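You operate a simulated robot arm through the tools that you are given. There is no shell and no other tool.

You run a simulated robot arm. Do the job below in one go: nothing can be reset, and whatever is moved stays where it is left.

Task
Change over to the empty seat: fit the strainer that the mesh card names, then clear the clogged one out.
Fine: latch it and open its valve before you shut the clogged one's; that goes in the short black tray.
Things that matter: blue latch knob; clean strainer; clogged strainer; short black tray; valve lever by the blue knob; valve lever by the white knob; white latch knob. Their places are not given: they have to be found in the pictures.

The check looks at the end state, three seconds after you hand in, the way a careful person would. Anything else that was tipped, shoved, dropped, spilled or broken makes it a failure.

Robot
A 7-joint arm with a two-finger gripper, fixed in place. Base frame: the origin is at the foot of the arm, x ahead of it, y to its left, z up; the work surface is at about z = 0. Lengths are in m, angles in degrees, forces in N, time in s.
With the tool pointing down near the work surface it reaches from about 0.16 to 0.38 m from the base axis. Its first joint turns from -72.0 to 72.0 degrees. Payload 0.6 kg.
The tool frame sits at the grasp point between the pads (the TCP): z along the fingers, y along the line on which they close. The tips reach 0.022 m beyond it. Largest opening 0.092 m; the body of the gripper starts 0.065 m behind the TCP.
Orientation is told as [roll, pitch, yaw] about the base's x, y, z axes, in that order, counted from this pose: with the fingers straight down and closing along the base's y, the tool's x points along the base's -x, its y along +y and its z along -z.

Tools
- The arm moves only by the tool arm_command. Its argument "targets" is a list of rows, each a list of 3 entries, a list of its own where there are three numbers: the shift along the base's x, y, z in units of 200 mm (1.0 is 200 mm), then the turn, a rotation vector about the base's x, y, z in units of 180 degrees (1.0 is 180 degrees), then the opening, from 0 (shut) to 1 (fully open). In form: [[[dx, dy, dz], [ax, ay, az], claw], ...]. A call has 1 to 20 rows; each row is the pose to reach, as a shift and turn from the pose commanded when the call began. A call with a number of a shift or a turn outside -1 to 1 is refused whole. Each row takes 0.2 s and may step no farther than 0.05 m and 8.6 degrees from the row before; otherwise, or with a gripper value out of range, the whole call is refused. A pose out of reach is approached as far as the arm can. The call stops where the force on the tool passes 90 N (or 10 N more than at its start, if that is more) or the arm is blocked; 0.2 s more then pass. The fingers move at their own pace and stop on an object; they squeeze with about 26 N. The grip force told is the motor's: it shows also when the fingers shut on nothing. Time passes only in rows, and 0.2 s behind the last, so rows that repeat a pose let the fingers close. The reply holds the time, the measured pose of the TCP, the force on the tool along the base axes, the opening and the grip force, in the units named above and with some noise, with the torque about the TCP (base axes, N m) and any sound that the robot's microphone picked up, and new pictures: "show" is both (left out), scene, wrist or none.
- Cameras (640 x 400 px; columns grow to the right, rows downward): "scene" is fixed at [0.0618, -0.276, 0.4049]; the picture's right is [0.71, -0.70, 0.00], its down [-0.38, -0.39, -0.84] and it looks along [0.59, 0.60, -0.54] (base axes); focal length 214 px, centre (320, 200). "wrist" rides on the gripper at [0.071, 0.019, -0.102] in the tool frame; the picture's right is [-0.26, 0.97, 0.00], its down [-0.75, -0.20, -0.62] and it looks along [-0.60, -0.16, 0.78] (tool axes); focal length 280 px, centre (320, 200).
- pixel_to_xyz(camera, pixels): there is no depth. For up to 12 entries [column, row, z] of the newest picture of that camera ("zoom" is the newest enlarged one), the place [x, y] in the base frame at which the ray of that pixel passes the height z, good to about 0.002 m. The clock stands still meanwhile.
- close_up(camera, box): a new picture of the part [left, top, right, bottom] of that camera's present view, enlarged. The clock stands still meanwhile.
- close_job(): hands the job in; it is judged then, once.

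Open the gripper and draw the arm clear of the work before you hand the job in, unless the task says otherwise.

The tools are called after "Request:" as a command line: name --argument value ..., lists and objects as JSON in quotes. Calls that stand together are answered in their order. arm_command: Moves the arm, as the interface text tells. Its arguments: {"type":"object","properties":{"targets":{"type":"array","items":{"type":"array"}},"show":{"type":"string","enum":["both","scene","wrist","none"]}},"required":["targets"]} The other tools are called the same way: pixel_to_xyz (camera, pixels) gives the place at which the rays of pixels pass given heights; close_up (camera, box) takes an enlarged picture of a part of a camera's view; close_job () hands the job in.

At the start:

```text
time: 0.0
ee_pos: [0.1864, -0.0803, 0.329]
ee_rot: [0.0, -0.1, -0.1]
ft_force: [-0.1, -0.6, -0.6]
torque: [-0.04, -0.02, 0.02]
opening: 0.0921
finger_force: 0.0
```

scene: 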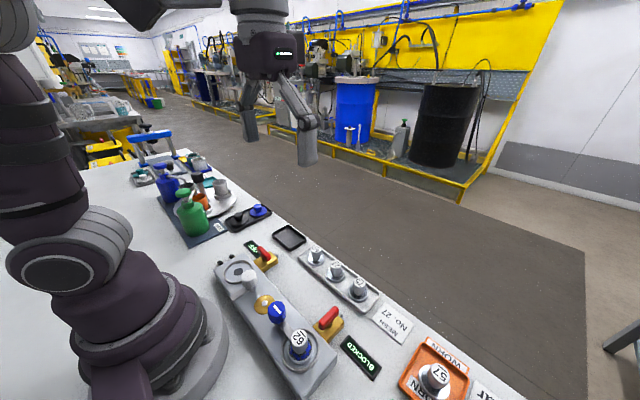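
wrist: 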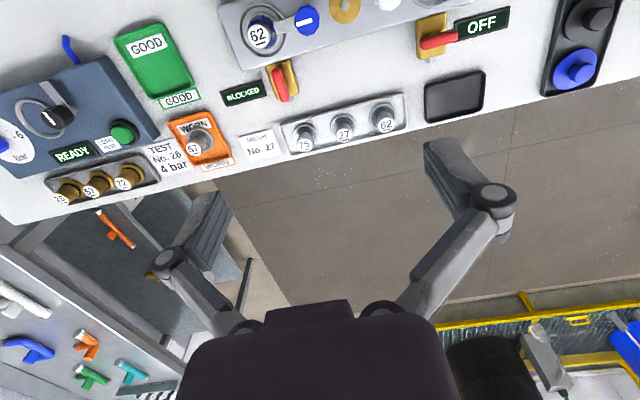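

The scene shows a manifold with a seat labelled 62, knobs, two levers, a rack of three strainers and a card "No. 27". I'll take enlarged views of these areas before moving.

Request:
close_up --camera "scene" --box '[200, 220, 400, 400]'

Request:
close_up --camera "wrist" --box '[210, 0, 530, 170]'

Request:
close_up --camera "scene" --box '[280, 220, 500, 400]'

```text
2.22 times, centred on (300, 310) of scene
```

zoom: 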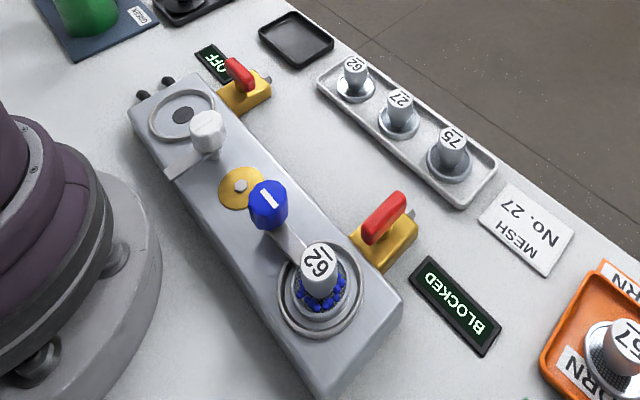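

```text
2.00 times, centred on (370, 85) of wrist
```

zoom: 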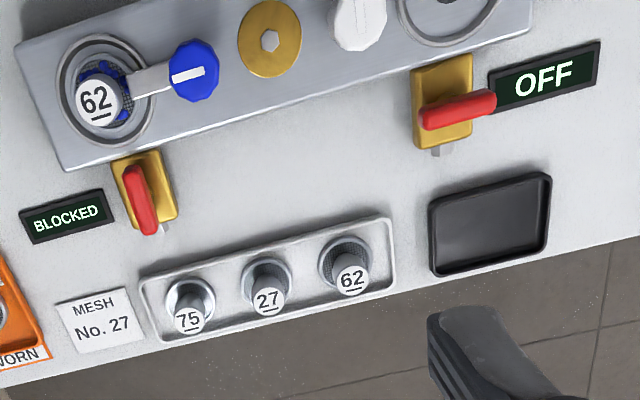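

```text
2.22 times, centred on (390, 310) of scene
```

zoom: 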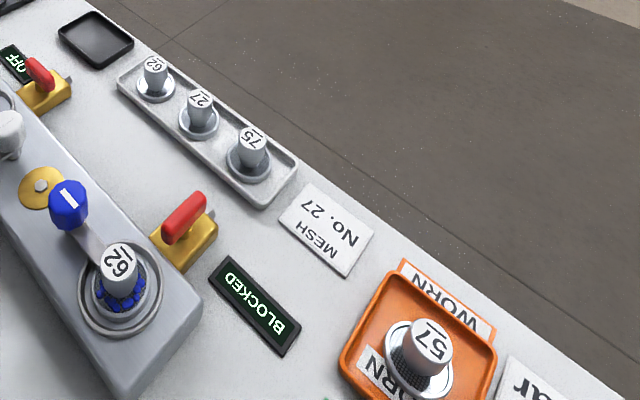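

The views show the clogged 62 in the seat held by the blue knob's arm, the empty seat by the white knob, and clean 27 in the middle of the rack; the empty black tray is next to the rack. I'll map key pixels to positions at plausible heights.

Request:
pixel_to_xyz --camera "scene" --pixels '[[336, 268, 0.05], [336, 268, 0.03], [335, 277, 0.01], [289, 237, 0.0], [239, 268, 0.04], [248, 280, 0.07], [277, 313, 0.07], [301, 345, 0.07], [263, 302, 0.04], [325, 320, 0.03], [265, 255, 0.03], [359, 290, 0.04]]'

Request:
pixel_to_xyz --camera "wrist" --pixels '[[344, 134, 0.05], [344, 134, 0.03], [343, 125, 0.01], [453, 95, 0.0], [437, 5, 0.04], [387, 2, 0.07], [307, 19, 0.07], [260, 35, 0.07], [344, 20, 0.04], [281, 85, 0.03], [438, 40, 0.03], [302, 145, 0.04]]'

```text
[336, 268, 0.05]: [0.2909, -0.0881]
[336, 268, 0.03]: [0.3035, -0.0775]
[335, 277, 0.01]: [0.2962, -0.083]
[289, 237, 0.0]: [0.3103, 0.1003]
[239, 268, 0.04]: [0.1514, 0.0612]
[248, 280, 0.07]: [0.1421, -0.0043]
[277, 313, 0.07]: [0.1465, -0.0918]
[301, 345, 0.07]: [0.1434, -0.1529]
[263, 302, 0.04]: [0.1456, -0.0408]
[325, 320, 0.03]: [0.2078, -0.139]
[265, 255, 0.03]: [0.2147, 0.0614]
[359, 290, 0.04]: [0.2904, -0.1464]
```

```text
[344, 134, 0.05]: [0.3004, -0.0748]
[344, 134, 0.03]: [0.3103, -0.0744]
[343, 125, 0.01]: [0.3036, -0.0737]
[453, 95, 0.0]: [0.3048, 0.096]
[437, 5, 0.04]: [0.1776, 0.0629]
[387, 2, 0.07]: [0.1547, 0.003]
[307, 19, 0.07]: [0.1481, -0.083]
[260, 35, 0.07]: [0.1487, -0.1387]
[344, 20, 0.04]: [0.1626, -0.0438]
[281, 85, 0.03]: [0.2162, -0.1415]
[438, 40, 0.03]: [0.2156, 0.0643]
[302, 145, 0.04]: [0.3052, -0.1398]
```

Both cameras roughly agree on the positions (manifold along y at x≈0.15, rack at x≈0.30). I'll zoom in tighter on the strainers, seats and knobs to understand shapes and heights.

Request:
close_up --camera "scene" --box '[295, 235, 385, 310]'

Request:
close_up --camera "scene" --box '[210, 235, 310, 310]'

Request:
close_up --camera "scene" --box '[250, 290, 350, 380]'

Request:
close_up --camera "wrist" --box '[230, 0, 340, 70]'

```text
5.33 times, centred on (340, 272) of scene
```

zoom: 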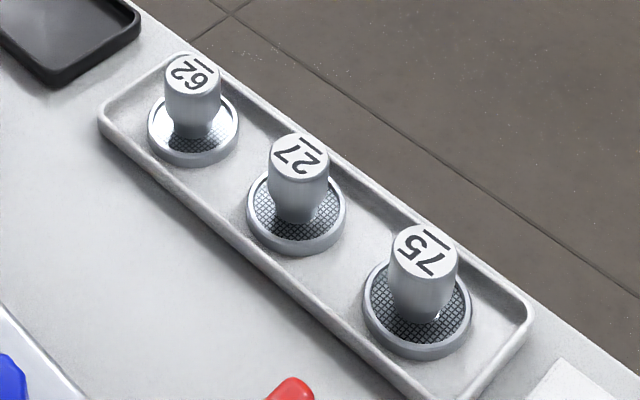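

```text
5.33 times, centred on (260, 272) of scene
```

zoom: 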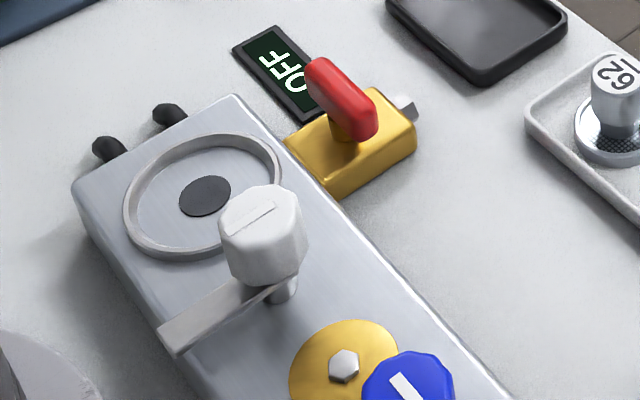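

```text
4.44 times, centred on (300, 335) of scene
```

zoom: 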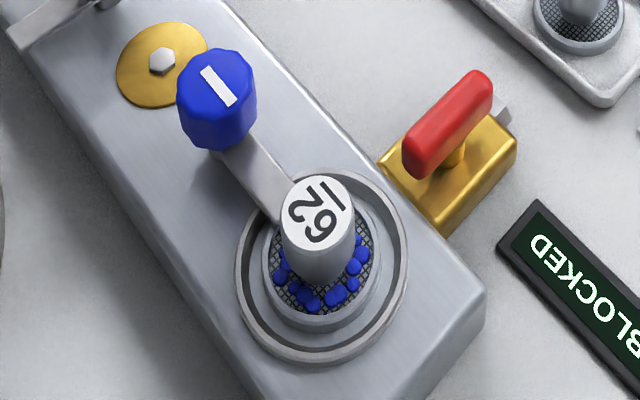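

```text
5.71 times, centred on (285, 35) of wrist
```

zoom: 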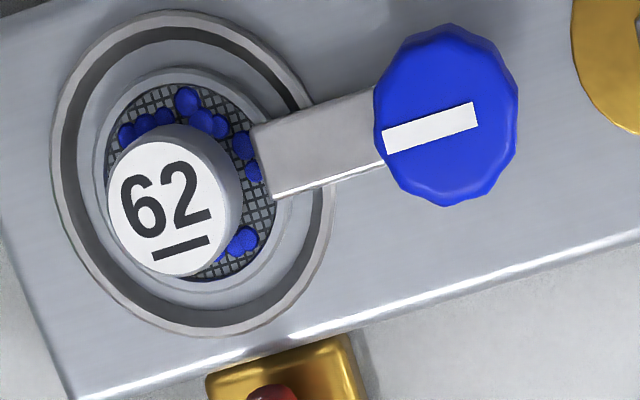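

The blue knob's arm lies toward -y over the clogged strainer's rim, and the white knob's arm points toward -x (off its seat). I'll triangulate heights with matching pixels from the wrist zoom and then a scene zoom.

Request:
pixel_to_xyz --camera "zoom" --pixels '[[158, 208, 0.04], [158, 208, 0.08], [446, 114, 0.04], [446, 114, 0.08], [197, 172, 0.02], [197, 172, 0.06]]'

Request:
close_up --camera "scene" --box '[250, 290, 350, 380]'

```text
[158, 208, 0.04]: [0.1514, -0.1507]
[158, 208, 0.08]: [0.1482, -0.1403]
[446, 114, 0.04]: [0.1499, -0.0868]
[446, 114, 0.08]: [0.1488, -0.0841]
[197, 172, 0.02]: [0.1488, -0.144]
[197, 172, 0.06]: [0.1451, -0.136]
```

```text
4.44 times, centred on (300, 335) of scene
```

zoom: 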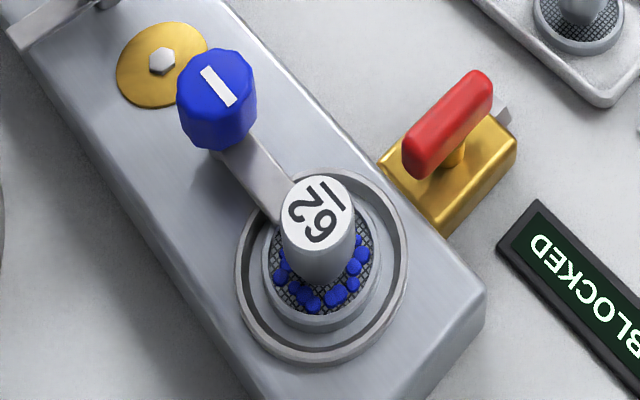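

Request:
pixel_to_xyz --camera "zoom" --pixels '[[317, 213, 0.04], [317, 213, 0.08], [217, 88, 0.04], [217, 88, 0.08], [322, 265, 0.02], [322, 265, 0.06], [448, 125, 0.03], [448, 125, 0.06], [487, 292, 0.02], [487, 292, 0.04]]'

```text
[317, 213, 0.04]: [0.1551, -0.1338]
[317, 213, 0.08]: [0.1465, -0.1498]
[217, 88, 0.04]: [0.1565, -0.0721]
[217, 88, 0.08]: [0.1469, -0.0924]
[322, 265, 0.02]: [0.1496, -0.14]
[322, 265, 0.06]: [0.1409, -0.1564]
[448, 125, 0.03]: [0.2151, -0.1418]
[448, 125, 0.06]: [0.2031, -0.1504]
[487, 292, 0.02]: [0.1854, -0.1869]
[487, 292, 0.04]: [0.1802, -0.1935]
```

Triangulation gives the clogged strainer at about (0.150,-0.144) with its top at z≈0.066 and the blue knob at about (0.150,-0.085) with its top at z≈0.066. I'll move above the 27 strainer at safe height to get a closer wrist view.

Request:
arm_command --targets '[[[0.1, 0.0, -0.15], [0, 0, 0], 1], [[0.2, 0.0, -0.3], [0, 0, 0], 1], [[0.3, 0.0, -0.45], [0, 0, 0], 1], [[0.4, 0.0, -0.6], [0, 0, 0], 1], [[0.48, 0.0, -0.75], [0, 0, 0], 1], [[0.48, 0.0, -0.75], [0, 0, 0], 1]]' --show "both"

```text
time: 1.4
ee_pos: [0.2831, -0.0797, 0.1787]
ee_rot: [0.0, 0.1, -0.1]
ft_force: [-0.7, -0.6, 1.1]
torque: [0.02, 0.02, -0.01]
opening: 0.0923
finger_force: 0.0
```

scene: 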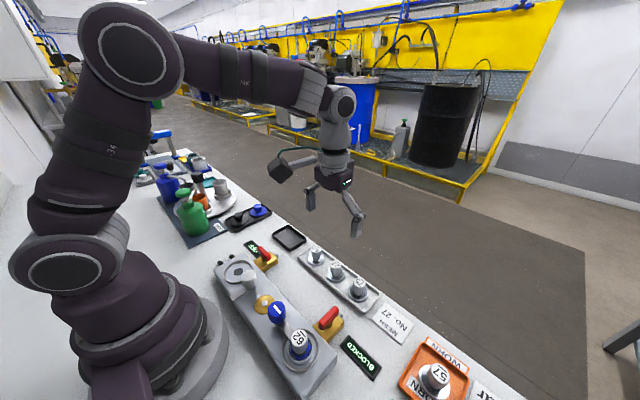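
wrist: 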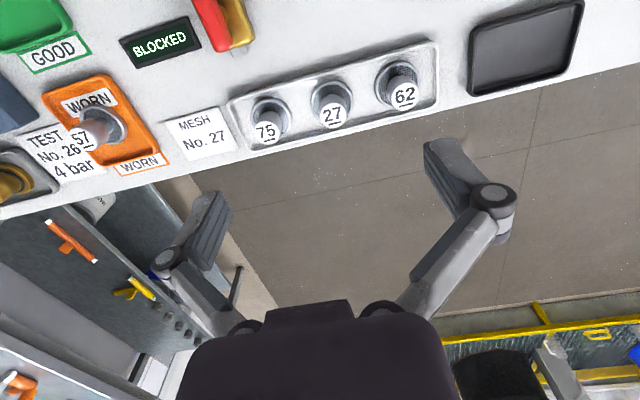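

The 27 strainer's top is at about (333,113) in the wrist view and (335,268) in the scene. I'll zoom both to triangulate it and the tray.

Request:
close_up --camera "wrist" --box '[230, 40, 450, 160]'

Request:
pixel_to_xyz --camera "wrist" --pixels '[[333, 114, 0.03], [333, 114, 0.05], [267, 131, 0.03], [267, 131, 0.05], [404, 96, 0.03], [404, 96, 0.05], [474, 50, 0.0], [573, 10, 0.0], [474, 95, 0.0], [573, 60, 0.0]]'

Request:
pixel_to_xyz --camera "scene" --pixels '[[336, 266, 0.03], [336, 266, 0.05], [317, 253, 0.03], [317, 253, 0.05], [360, 285, 0.03], [360, 285, 0.05], [271, 232, 0.01], [289, 226, 0.01], [307, 240, 0.01], [290, 250, 0.01]]'

```text
2.91 times, centred on (340, 100) of wrist
```

zoom: 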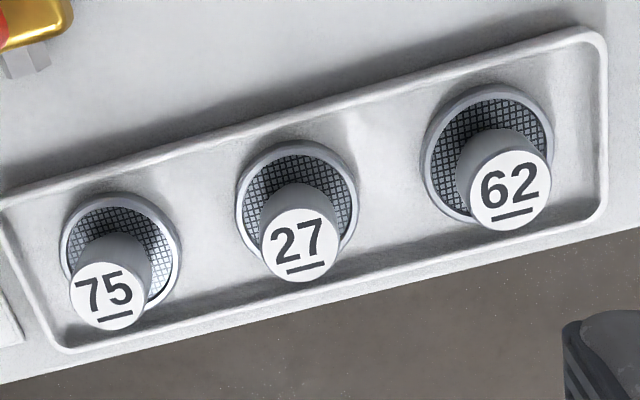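

```text
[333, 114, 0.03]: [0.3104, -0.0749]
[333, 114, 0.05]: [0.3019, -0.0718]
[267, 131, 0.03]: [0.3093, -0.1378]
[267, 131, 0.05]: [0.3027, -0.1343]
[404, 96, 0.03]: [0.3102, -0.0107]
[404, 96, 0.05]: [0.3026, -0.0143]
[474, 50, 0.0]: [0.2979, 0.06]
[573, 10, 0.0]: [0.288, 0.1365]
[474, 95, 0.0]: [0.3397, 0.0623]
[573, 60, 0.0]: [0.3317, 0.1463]
```

```text
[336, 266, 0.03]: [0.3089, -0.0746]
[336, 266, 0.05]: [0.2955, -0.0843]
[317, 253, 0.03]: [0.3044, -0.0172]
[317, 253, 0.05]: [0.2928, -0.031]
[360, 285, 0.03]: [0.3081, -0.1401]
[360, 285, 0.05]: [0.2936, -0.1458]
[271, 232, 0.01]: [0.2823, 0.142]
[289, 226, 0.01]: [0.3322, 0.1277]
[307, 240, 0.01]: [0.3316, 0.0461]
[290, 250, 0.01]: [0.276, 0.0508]
```

Strainer 27 triangulates to about (0.307,-0.074), top z≈0.04. I'll narrow the opening to about 50 mm (neighbours are 63 mm away) and lower to z≈0.09 above it to verify alignment.

Request:
arm_command --targets '[[[0.06, 0.0325, -0.05], [0, 0, 0], 0.54], [[0.123, 0.0325, -0.1], [0, 0, 0], 0.54], [[0.123, 0.0325, -0.25], [0, 0, 0], 0.54], [[0.123, 0.0325, -0.45], [0, 0, 0], 0.54], [[0.123, 0.0325, -0.45], [0, 0, 0], 0.54]]' --show "both"

```text
time: 2.6
ee_pos: [0.3073, -0.0741, 0.0873]
ee_rot: [-0.1, 0.0, 0.0]
ft_force: [0.2, 1.4, 0.3]
torque: [0.01, -0.02, -0.01]
opening: 0.0495
finger_force: 0.1
```

scene: 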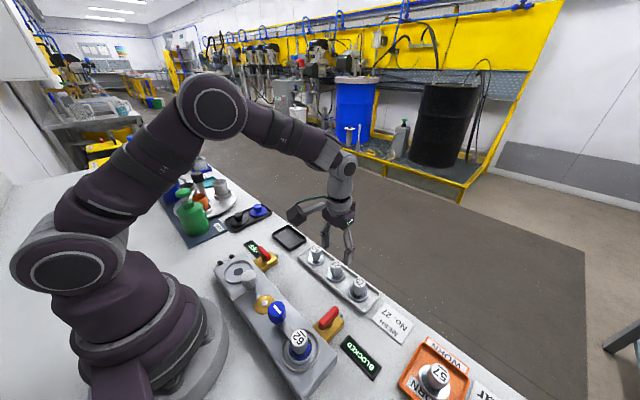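
wrist: 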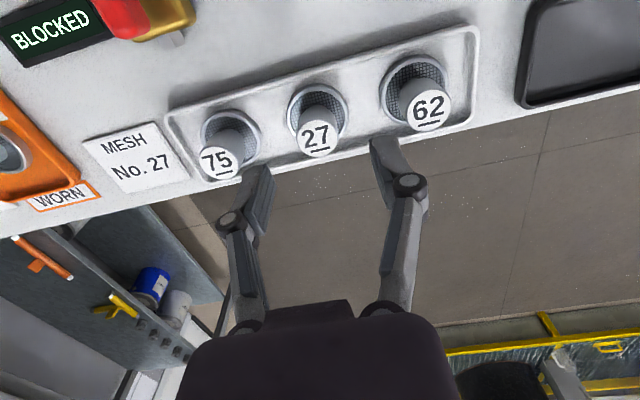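

The 27's top sits at about (317,139), exactly where the point 47 mm below the TCP projects, so the gripper is centred. I'll check the top at finer zoom before descending.

Request:
close_up --camera "wrist" --box '[220, 70, 420, 200]'

Request:
pixel_to_xyz --camera "wrist" --pixels '[[316, 138, 0.03], [316, 138, 0.04], [316, 138, 0.05], [317, 112, 0.01]]'

```text
3.08 times, centred on (320, 135) of wrist
```

zoom: 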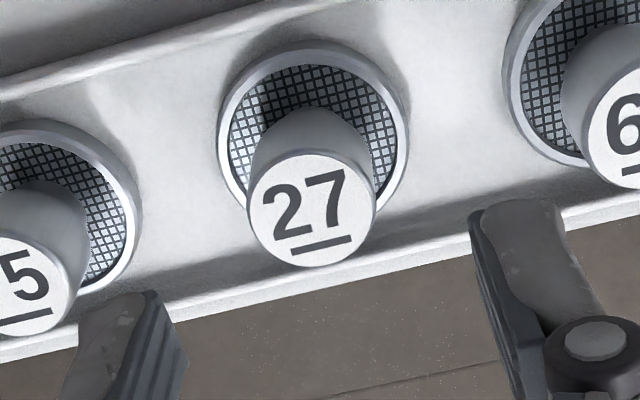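

```text
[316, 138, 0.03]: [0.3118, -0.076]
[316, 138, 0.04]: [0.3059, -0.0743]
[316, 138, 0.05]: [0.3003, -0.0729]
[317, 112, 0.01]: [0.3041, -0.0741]
```

The strainer centre is about (0.3055,-0.074), rim diameter ≈41 mm, handle diameter ≈24 mm. I'll descend to TCP z≈0.038 (tips just above the rim) and close on the handle.

Request:
arm_command --targets '[[[-0.005, 0.0, -0.13], [0, 0, 0], 0.54], [[-0.005, 0.0, -0.25], [0, 0, 0], 0.54], [[-0.005, 0.0, -0.25], [0, 0, 0], 0.54], [[-0.005, 0.0, -0.25], [0, 0, 0], 0.0], [[-0.005, 0.0, -0.25], [0, 0, 0], 0.0], [[-0.005, 0.0, -0.25], [0, 0, 0], 0.0], [[-0.005, 0.0, -0.25], [0, 0, 0], 0.0]]' --show "both"

```text
time: 4.2
ee_pos: [0.3061, -0.0734, 0.0396]
ee_rot: [-0.1, 0.1, -0.1]
ft_force: [-0.2, -0.3, 0.5]
torque: [-0.03, 0.04, 0.0]
opening: 0.0241
finger_force: 26.7
```

scene: 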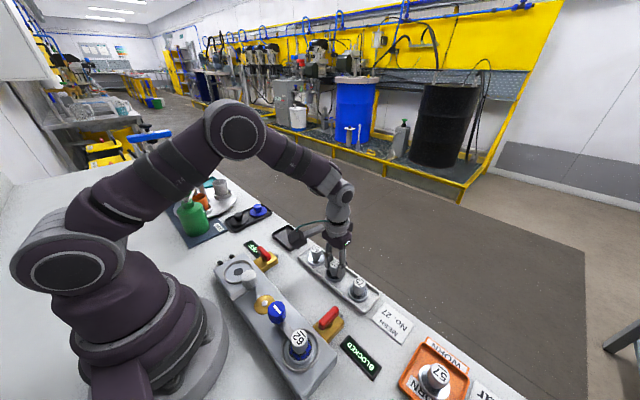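
wrist: 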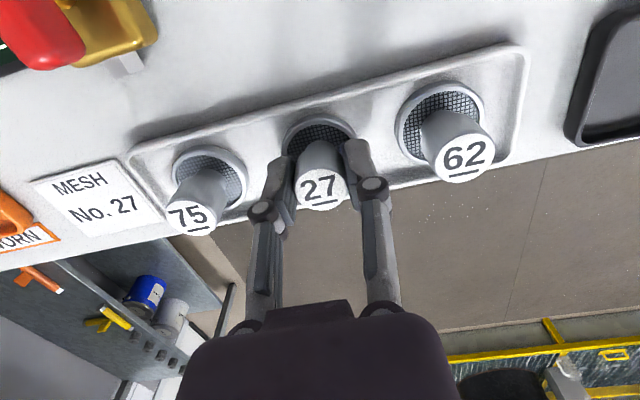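

The grip holds (opening 24.1 mm, 26.7 N). I'll lift the strainer straight up and, at the same time, query the empty seat's ring centre at pixel (238,271).

Request:
arm_command --targets '[[[0, 0, 0.1], [0, 0, 0], 0], [[0, 0, 0.25], [0, 0, 0], 0], [[0, 0, 0.45], [0, 0, 0], 0], [[0, 0, 0.6], [0, 0, 0], 0], [[0, 0, 0.6], [0, 0, 0], 0]]' --show "both"

Request:
pixel_to_xyz --camera "scene" --pixels '[[238.05, 271.4, 0.03], [238.05, 271.4, 0.04], [300.5, 349.9, 0.03], [238.4, 271.3, 0.03]]'

```text
time: 5.4
ee_pos: [0.3071, -0.0748, 0.1586]
ee_rot: [-0.1, 0.0, -0.1]
ft_force: [0.8, 1.0, -1.4]
torque: [-0.02, 0.02, -0.01]
opening: 0.0237
finger_force: 26.1
```

scene: 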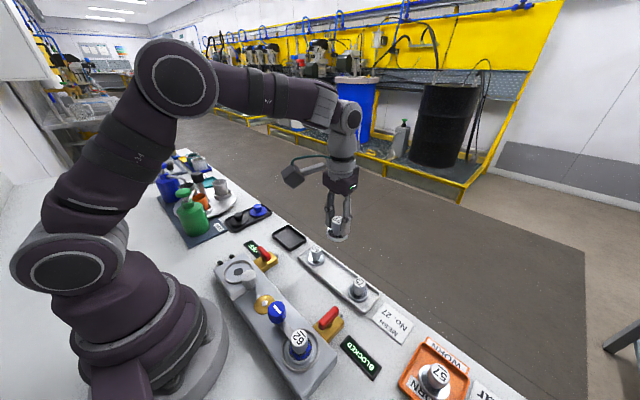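
wrist: 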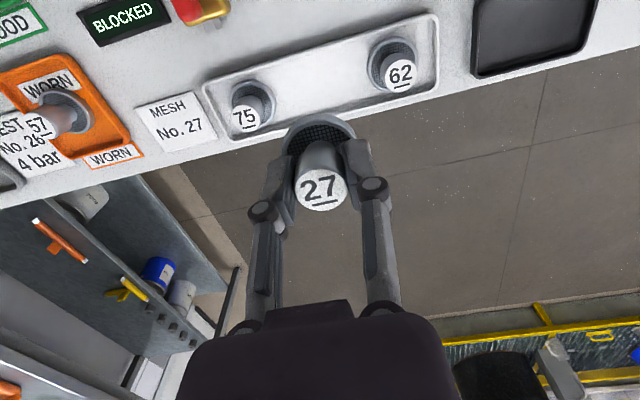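

```text
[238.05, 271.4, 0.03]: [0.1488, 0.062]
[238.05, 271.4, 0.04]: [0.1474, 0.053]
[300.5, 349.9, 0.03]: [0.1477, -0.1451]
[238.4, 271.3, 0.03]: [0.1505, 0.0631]
```

The strainer is in the gripper and clear of the rack. I'll carry it at z≈0.16 toward the empty seat (about (0.150,0.060)), stopping at x≈0.21 to view it.

Request:
arm_command --targets '[[[-0.1, 0.16, 0.0], [0, 0, 0], 0], [[-0.2, 0.33, 0.0], [0, 0, 0], 0], [[-0.3, 0.5, 0.0], [0, 0, 0], 0], [[-0.4, 0.67, 0.0], [0, 0, 0], 0], [[-0.48, 0.67, 0.0], [0, 0, 0], 0], [[-0.48, 0.67, 0.0], [0, 0, 0], 0]]' --show "both"

```text
time: 6.8
ee_pos: [0.2104, 0.0614, 0.1592]
ee_rot: [-0.1, 0.0, -0.1]
ft_force: [0.1, 0.1, 0.0]
torque: [0.01, 0.02, -0.02]
opening: 0.0238
finger_force: 25.8
```

scene: 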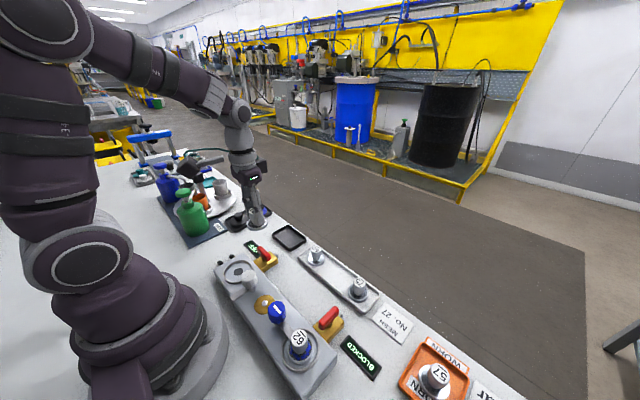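
wrist: 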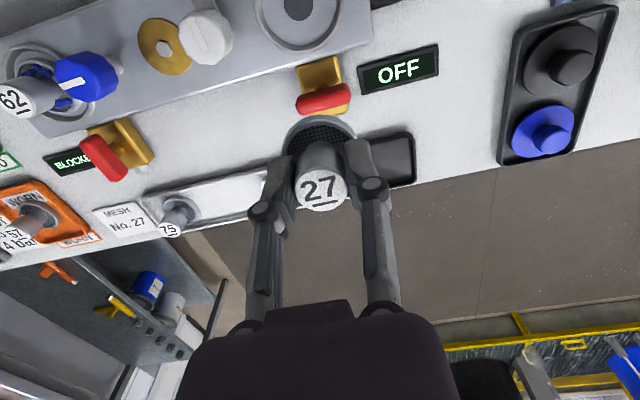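

The wrist view now shows the empty seat's dark centre at about (298,8), the white knob at (205,38), and both levers. I'll measure these.

Request:
pixel_to_xyz --camera "wrist" --pixels '[[298, 8, 0.025], [298, 8, 0.03], [205, 38, 0.065], [165, 46, 0.03], [322, 97, 0.03], [322, 97, 0.045], [322, 68, 0.02], [102, 158, 0.045], [122, 143, 0.02]]'

Request:
close_up --camera "wrist" --box '[140, 0, 400, 140]'

Request:
close_up --camera "scene" --box '[210, 225, 310, 300]'

```text
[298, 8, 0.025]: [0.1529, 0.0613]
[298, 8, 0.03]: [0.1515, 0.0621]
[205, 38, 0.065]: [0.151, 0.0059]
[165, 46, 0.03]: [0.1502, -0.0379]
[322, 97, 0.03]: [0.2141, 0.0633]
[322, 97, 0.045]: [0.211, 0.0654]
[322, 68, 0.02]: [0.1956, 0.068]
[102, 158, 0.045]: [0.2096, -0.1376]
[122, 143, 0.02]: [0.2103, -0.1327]
```

```text
2.46 times, centred on (270, 70) of wrist
```

zoom: 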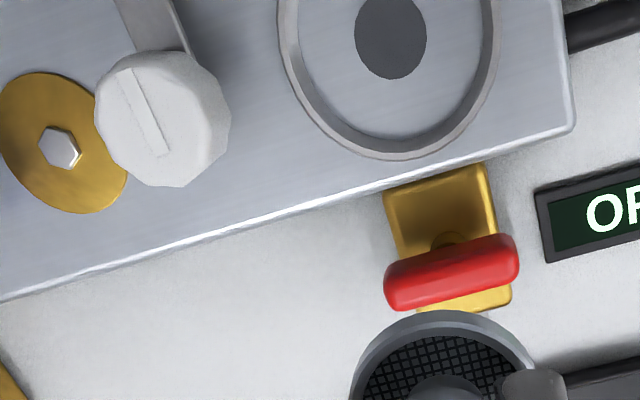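

```text
5.33 times, centred on (260, 262) of scene
```

zoom: 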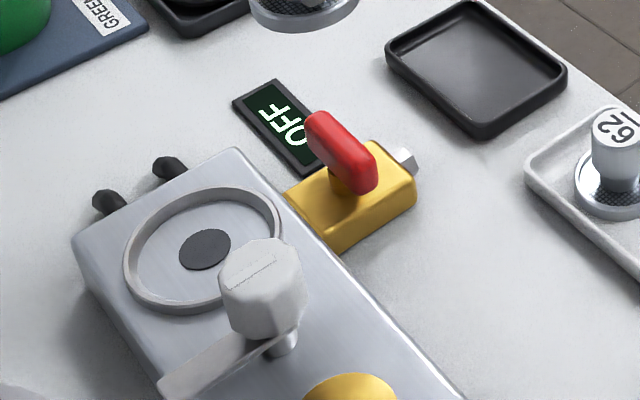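

Seat centre agrees from both cameras at about (0.1505,0.061), and its floor is near z≈0.03. I'll move over it at z≈0.159, then lower to z≈0.10 to check.

Request:
arm_command --targets '[[[-0.1, 0.0, 0.0], [0, 0, 0], 0], [[-0.2, 0.0, 0.0], [0, 0, 0], 0], [[-0.2975, 0.004, 0.0], [0, 0, 0], 0], [[-0.2975, 0.004, -0.15], [0, 0, 0], 0], [[-0.2975, 0.004, -0.3], [0, 0, 0], 0], [[-0.2975, 0.004, -0.3], [0, 0, 0], 0]]' --show "both"

```text
time: 8.2
ee_pos: [0.1505, 0.0608, 0.0988]
ee_rot: [-0.1, 0.0, 0.0]
ft_force: [0.4, -0.2, -1.1]
torque: [0.0, 0.02, 0.01]
opening: 0.0239
finger_force: 26.3
```

scene: 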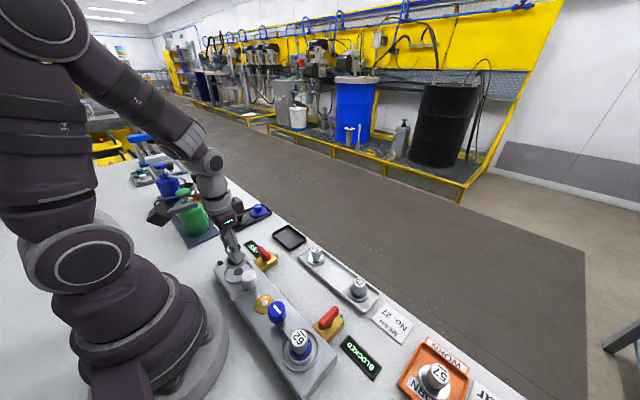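
wrist: 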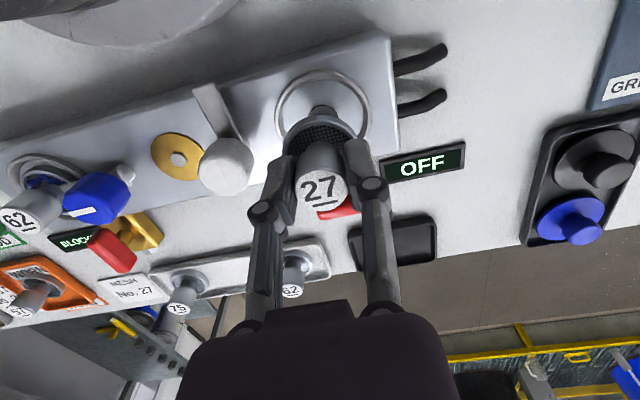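

The arm reaches the seat in the straight-down pose. I'll zoom on both views to compare the ring centre with the point below the TCP (expected near (320,124) for z=0.03).

Request:
close_up --camera "wrist" --box '[240, 50, 400, 150]'

Request:
pixel_to_xyz --camera "wrist" --pixels '[[276, 120, 0.03], [370, 108, 0.03], [320, 69, 0.03], [320, 124, 0.03]]'

Request:
close_up --camera "scene" --box '[200, 215, 280, 290]'

```text
4.00 times, centred on (320, 100) of wrist
```

zoom: 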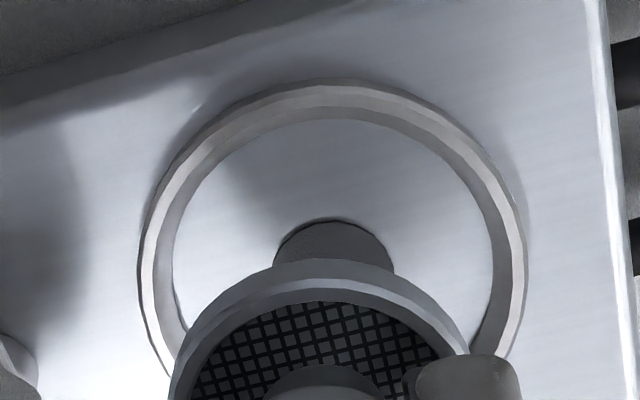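

```text
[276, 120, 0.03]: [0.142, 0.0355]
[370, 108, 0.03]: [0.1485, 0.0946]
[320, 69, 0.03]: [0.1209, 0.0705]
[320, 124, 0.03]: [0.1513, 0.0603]
```

```text
5.33 times, centred on (240, 252) of scene
```

zoom: 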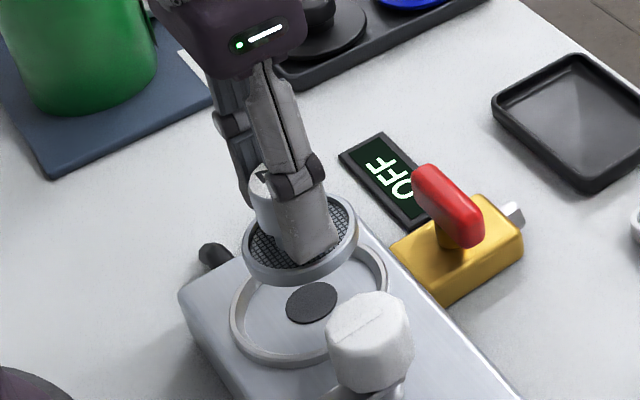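

The dark centre disc is centred near zoom (333,268) ≈ wrist (323,117). I'll convert that and ring edge points for a refined centre.

Request:
pixel_to_xyz --camera "wrist" --pixels '[[323.25, 117, 0.025], [323.25, 117, 0.03], [322.5, 104.5, 0.025], [308.5, 116, 0.025], [338, 117.5, 0.025], [319, 69.5, 0.033], [274.5, 117.5, 0.033], [371.75, 112.5, 0.033], [281, 132, 0.033], [367, 136, 0.033]]'

Request:
pixel_to_xyz --camera "zoom" --pixels '[[312, 303, 0.025], [312, 303, 0.03], [230, 310, 0.033], [388, 278, 0.033], [300, 367, 0.033]]'

```text
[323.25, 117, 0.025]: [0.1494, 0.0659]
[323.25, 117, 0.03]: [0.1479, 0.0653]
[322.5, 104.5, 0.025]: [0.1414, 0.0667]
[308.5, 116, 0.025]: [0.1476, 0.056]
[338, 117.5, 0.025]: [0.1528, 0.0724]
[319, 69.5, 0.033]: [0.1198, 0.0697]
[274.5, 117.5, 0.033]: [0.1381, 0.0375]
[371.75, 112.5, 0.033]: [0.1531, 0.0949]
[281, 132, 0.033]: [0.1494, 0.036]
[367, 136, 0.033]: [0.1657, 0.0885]
```

```text
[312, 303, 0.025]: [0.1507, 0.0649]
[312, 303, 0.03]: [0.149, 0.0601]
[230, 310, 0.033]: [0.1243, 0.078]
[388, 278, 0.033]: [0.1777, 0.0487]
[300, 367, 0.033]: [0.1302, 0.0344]
```

Combined estimate: seat centre ≈ (0.1495,0.0645), floor z≈0.025, ring inner radius ≈26 mm versus rim radius ≈20.5 mm. I'll shift there and lower to z≈0.076, just above the ring.

Request:
arm_command --targets '[[[-0.005, 0.0175, 0.0], [0, 0, 0], 0], [[-0.005, 0.0175, -0.06], [0, 0, 0], 0], [[-0.005, 0.0175, -0.115], [0, 0, 0], 0], [[-0.005, 0.0175, -0.115], [0, 0, 0], 0]]' --show "both"

Request:
close_up --camera "wrist" --box '[240, 50, 400, 150]'

Request:
close_up --camera "scene" --box '[200, 225, 280, 300]'

```text
time: 9.2
ee_pos: [0.1499, 0.0643, 0.0761]
ee_rot: [0.0, 0.0, 0.0]
ft_force: [-0.4, -0.3, -0.6]
torque: [0.03, 0.02, 0.01]
opening: 0.024
finger_force: 26.2
```

scene: 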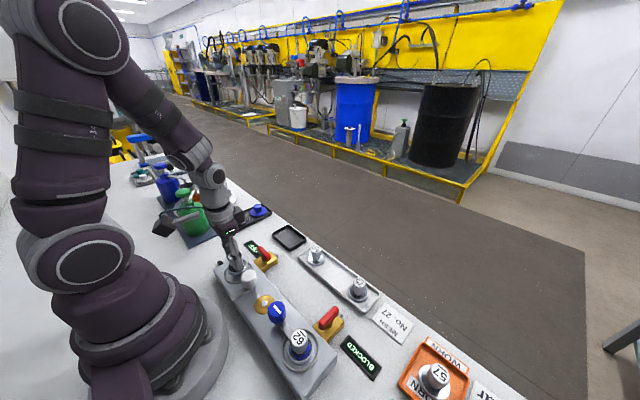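
wrist: 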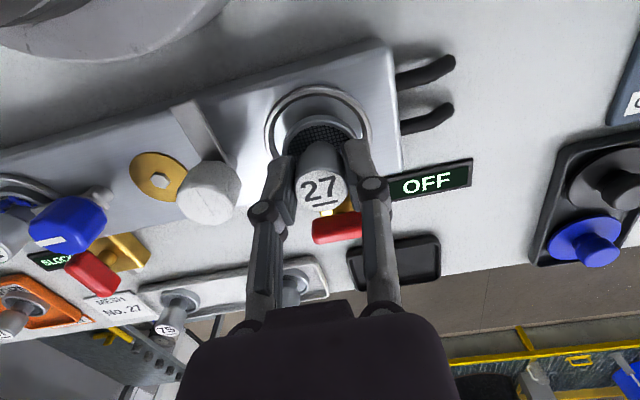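

```text
4.00 times, centred on (320, 100) of wrist
```

zoom: 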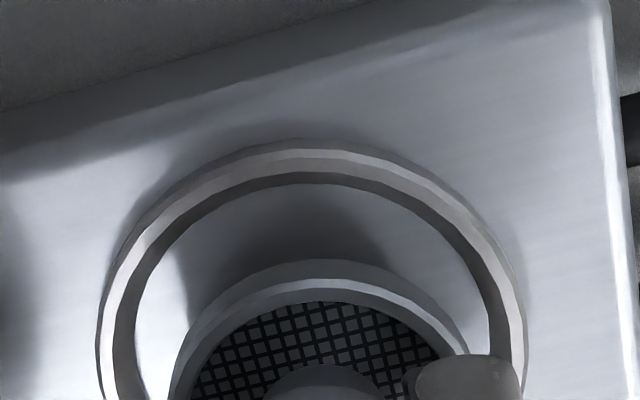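

```text
5.33 times, centred on (240, 262) of scene
```

zoom: 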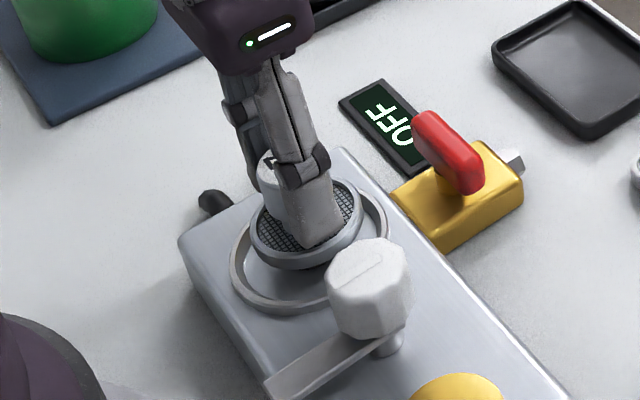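

The rim sits within the ring, with the ring centre about 1 mm toward -y of the TCP. I'll shift 1 mm and lower to z≈0.066, watching the force.

Request:
arm_command --targets '[[[0, -0.005, 0.0], [0, 0, 0], 0], [[0, -0.005, -0.025], [0, 0, 0], 0], [[0, -0.005, -0.05], [0, 0, 0], 0], [[0, -0.005, -0.05], [0, 0, 0], 0]]' --show "none"

```text
time: 10.2
ee_pos: [0.1505, 0.0624, 0.0659]
ee_rot: [-0.1, 0.0, -0.1]
ft_force: [-0.4, 0.0, -0.3]
torque: [0.0, 0.02, -0.04]
opening: 0.024
finger_force: 25.9
```

No contact yet at z≈0.066. I'll lower another 3 mm in small steps.

Request:
arm_command --targets '[[[0, 0, -0.0075], [0, 0, 0], 0], [[0, 0, -0.015], [0, 0, 0], 0], [[0, 0, -0.015], [0, 0, 0], 0]]' --show "none"

```text
time: 11.0
ee_pos: [0.1495, 0.0631, 0.0637]
ee_rot: [-0.1, 0.0, -0.1]
ft_force: [-3.7, -2.3, 17.2]
torque: [-0.05, 0.05, 0.0]
opening: 0.0238
finger_force: 25.8
```

Contact: 17 N upward at z≈0.0637, matching the seat floor (z≈0.027). I'll look before releasing.

Request:
arm_command --targets '[[[0, 0, 0.003], [0, 0, 0], 0], [[0, 0, 0.003], [0, 0, 0], 0]]' --show "both"

Request:
close_up --camera "wrist" --box '[240, 50, 400, 150]'

Request:
close_up --camera "scene" --box '[200, 225, 280, 300]'

```text
time: 11.6
ee_pos: [0.1496, 0.0636, 0.0643]
ee_rot: [0.0, -0.1, -0.1]
ft_force: [1.1, 0.0, -0.3]
torque: [0.02, -0.03, 0.02]
opening: 0.024
finger_force: 26.5
```

scene: 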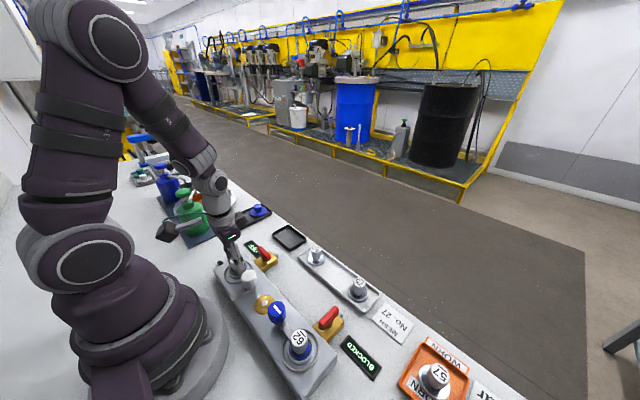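
wrist: 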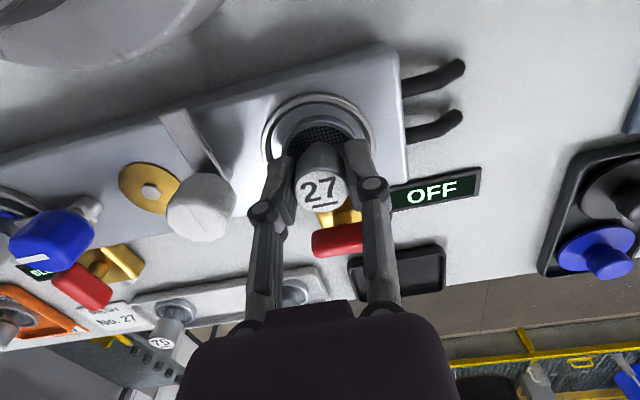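

```text
4.00 times, centred on (320, 100) of wrist
```

zoom: 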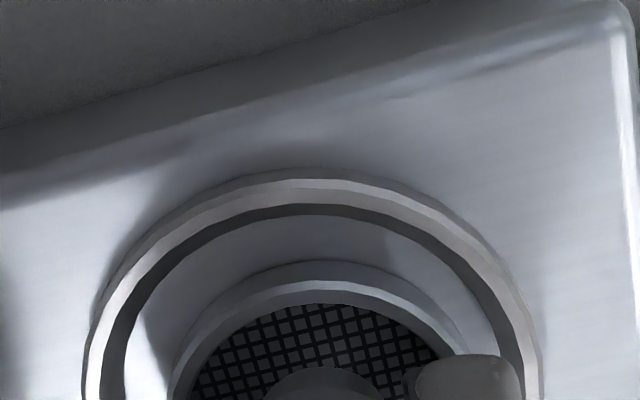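

```text
5.33 times, centred on (240, 262) of scene
```

zoom: 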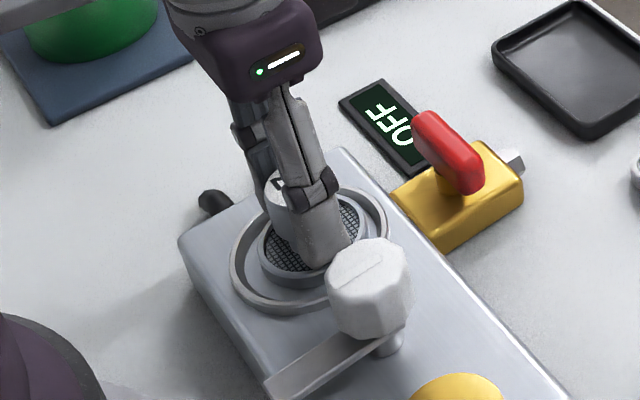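

The strainer sits flat and concentric inside the ring to within about 1 mm. I'll nudge 1 mm toward -x, set it down, and open just to 40 mm (the white knob is close), then check.

Request:
arm_command --targets '[[[0, 0, 0.006], [0, 0, 0], 0], [[-0.005, 0.0025, 0.006], [0, 0, 0], 0], [[-0.005, 0.0025, -0.001], [0, 0, 0], 0], [[-0.005, 0.0025, -0.001], [0, 0, 0], 0.435], [[-0.005, 0.0025, -0.001], [0, 0, 0], 0.435], [[-0.005, 0.0025, -0.001], [0, 0, 0], 0.435]]' --show "wrist"

```text
time: 13.0
ee_pos: [0.1488, 0.064, 0.0635]
ee_rot: [-0.1, 0.1, -0.1]
ft_force: [-0.2, -0.2, 0.8]
torque: [-0.01, -0.01, 0.0]
opening: 0.0399
finger_force: 0.0
```

wrist: 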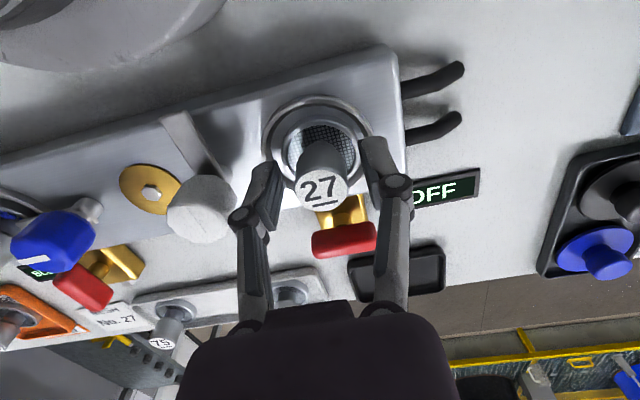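

Released; the strainer stands upright in its seat. I'll lift straight up 100 mm and inspect.

Request:
arm_command --targets '[[[0, 0, 0.1], [0, 0, 0], 0.435], [[0, 0, 0.25], [0, 0, 0], 0.435], [[0, 0, 0.4], [0, 0, 0], 0.435], [[0, 0, 0.5], [0, 0, 0], 0.435], [[0, 0, 0.5], [0, 0, 0], 0.435]]' --show "both"

Request:
close_up --camera "scene" --box '[200, 225, 300, 300]'

Request:
close_up --camera "wrist" --box '[150, 30, 430, 190]'

```text
time: 14.2
ee_pos: [0.149, 0.0627, 0.1643]
ee_rot: [-0.1, 0.0, -0.1]
ft_force: [-0.5, 0.2, 0.9]
torque: [0.02, -0.01, 0.0]
opening: 0.0399
finger_force: 0.1
```

scene: 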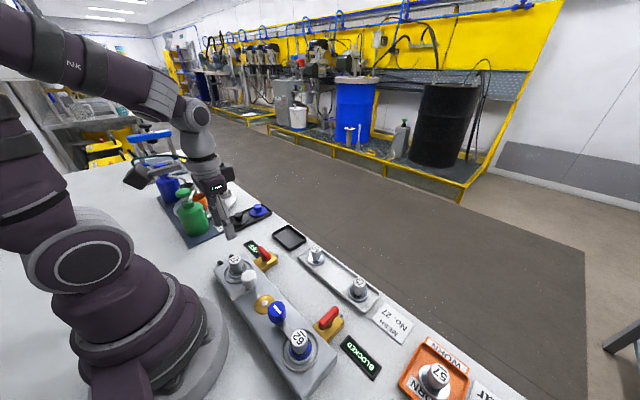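
wrist: 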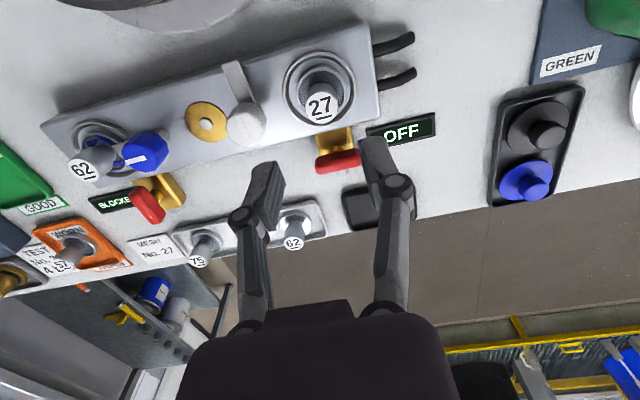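

```text
5.33 times, centred on (250, 262) of scene
```

zoom: 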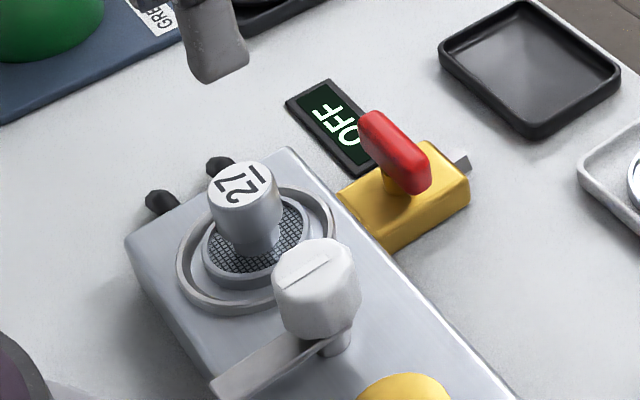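

```text
2.29 times, centred on (290, 110) of wrist
```

zoom: 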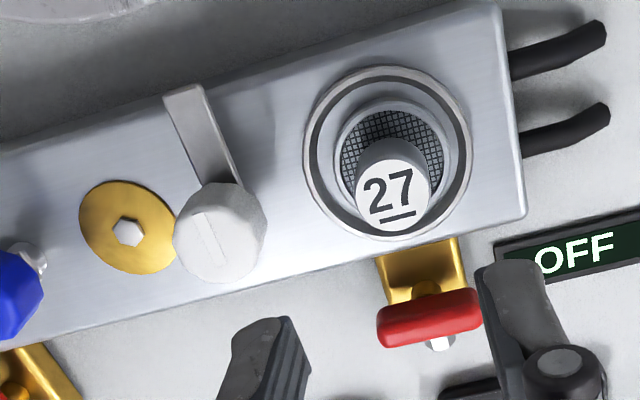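

Strainer 27 is concentric in the seat. Next I measure the white knob: top centre at wrist (247,125) and scene (248.5,274.4), and the arm tip.

Request:
pixel_to_xyz --camera "wrist" --pixels '[[247.2, 125.3, 0.055], [247.2, 125.3, 0.065], [247.2, 125.3, 0.075], [230, 62, 0.035], [230, 62, 0.045], [146, 153, 0.065]]'

Request:
pixel_to_xyz --camera "scene" --pixels '[[248.5, 274.4, 0.055], [248.5, 274.4, 0.065], [248.5, 274.4, 0.075], [231.5, 296, 0.035], [231.5, 296, 0.045], [277, 309.8, 0.065]]'

Request:
close_up --camera "wrist" --box '[200, 50, 300, 150]'

```text
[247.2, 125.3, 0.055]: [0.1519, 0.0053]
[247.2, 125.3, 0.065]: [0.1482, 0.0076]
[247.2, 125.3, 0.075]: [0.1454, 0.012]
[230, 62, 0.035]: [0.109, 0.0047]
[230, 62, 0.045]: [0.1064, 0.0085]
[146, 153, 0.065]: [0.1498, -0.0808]
```

```text
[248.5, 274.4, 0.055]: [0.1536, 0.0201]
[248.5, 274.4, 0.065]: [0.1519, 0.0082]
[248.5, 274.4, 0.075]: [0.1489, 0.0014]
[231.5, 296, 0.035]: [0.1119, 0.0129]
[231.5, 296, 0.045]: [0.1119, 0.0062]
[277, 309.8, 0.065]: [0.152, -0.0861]
```

```text
4.00 times, centred on (250, 100) of wrist
```

zoom: 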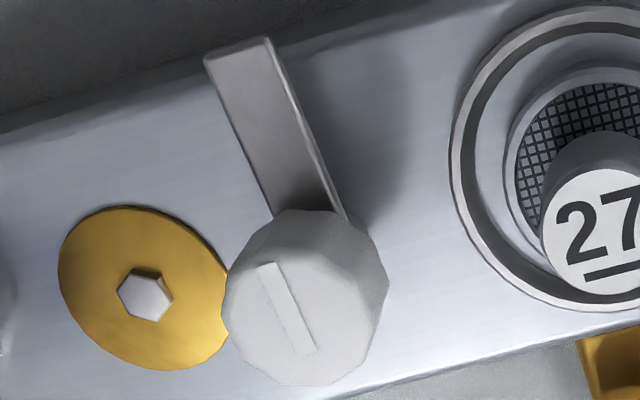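

White knob centre ≈ (0.150,0.0045), top z≈0.065, radius ≈17 mm, with its arm pointing to -x. I'll move above it at z≈0.13 with a 55 mm opening to check reach and alignment.

Request:
arm_command --targets '[[[0.0, -0.15, 0.0], [0, 0, 0], 0.6], [[0.0075, -0.2975, 0.0], [0, 0, 0], 0.6], [[0.0075, -0.2975, -0.165], [0, 0, 0], 0.6], [[0.0075, -0.2975, -0.165], [0, 0, 0], 0.6]]' --show "both"

Request:
close_up --camera "wrist" --box '[230, 50, 410, 180]'

```text
time: 15.2
ee_pos: [0.1502, 0.0051, 0.1308]
ee_rot: [0.0, 0.1, 0.1]
ft_force: [0.1, 0.9, -0.4]
torque: [-0.01, 0.0, 0.01]
opening: 0.0552
finger_force: 0.0
```

scene: 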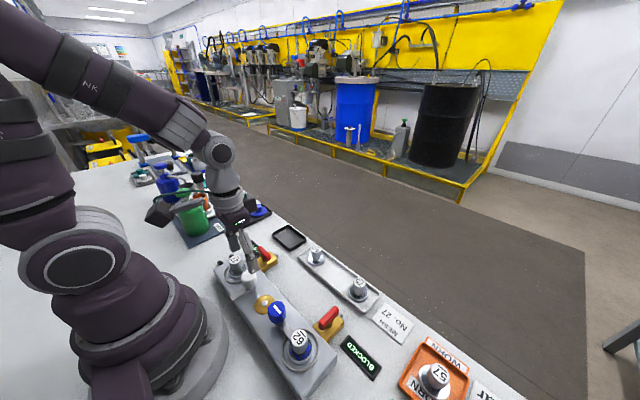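
wrist: 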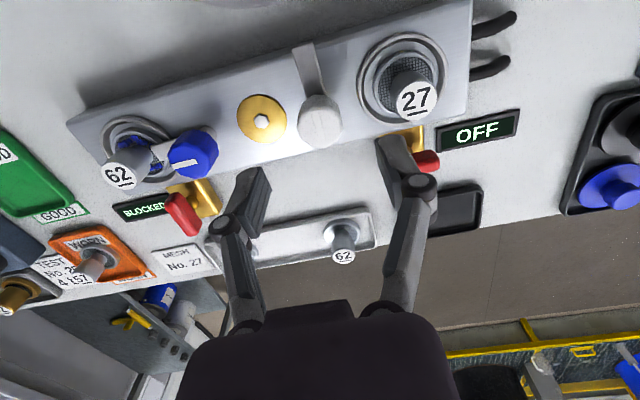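

```text
3.08 times, centred on (320, 115) of wrist
```

zoom: 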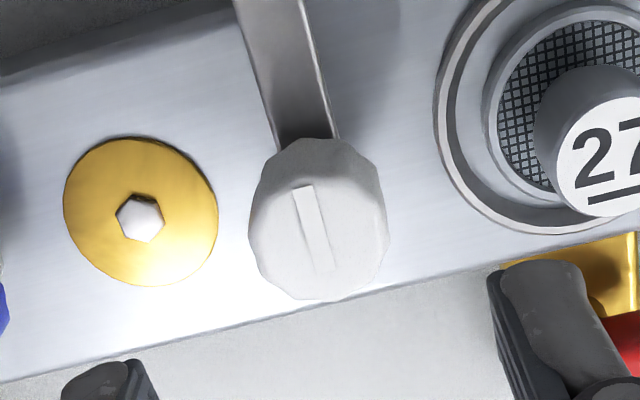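

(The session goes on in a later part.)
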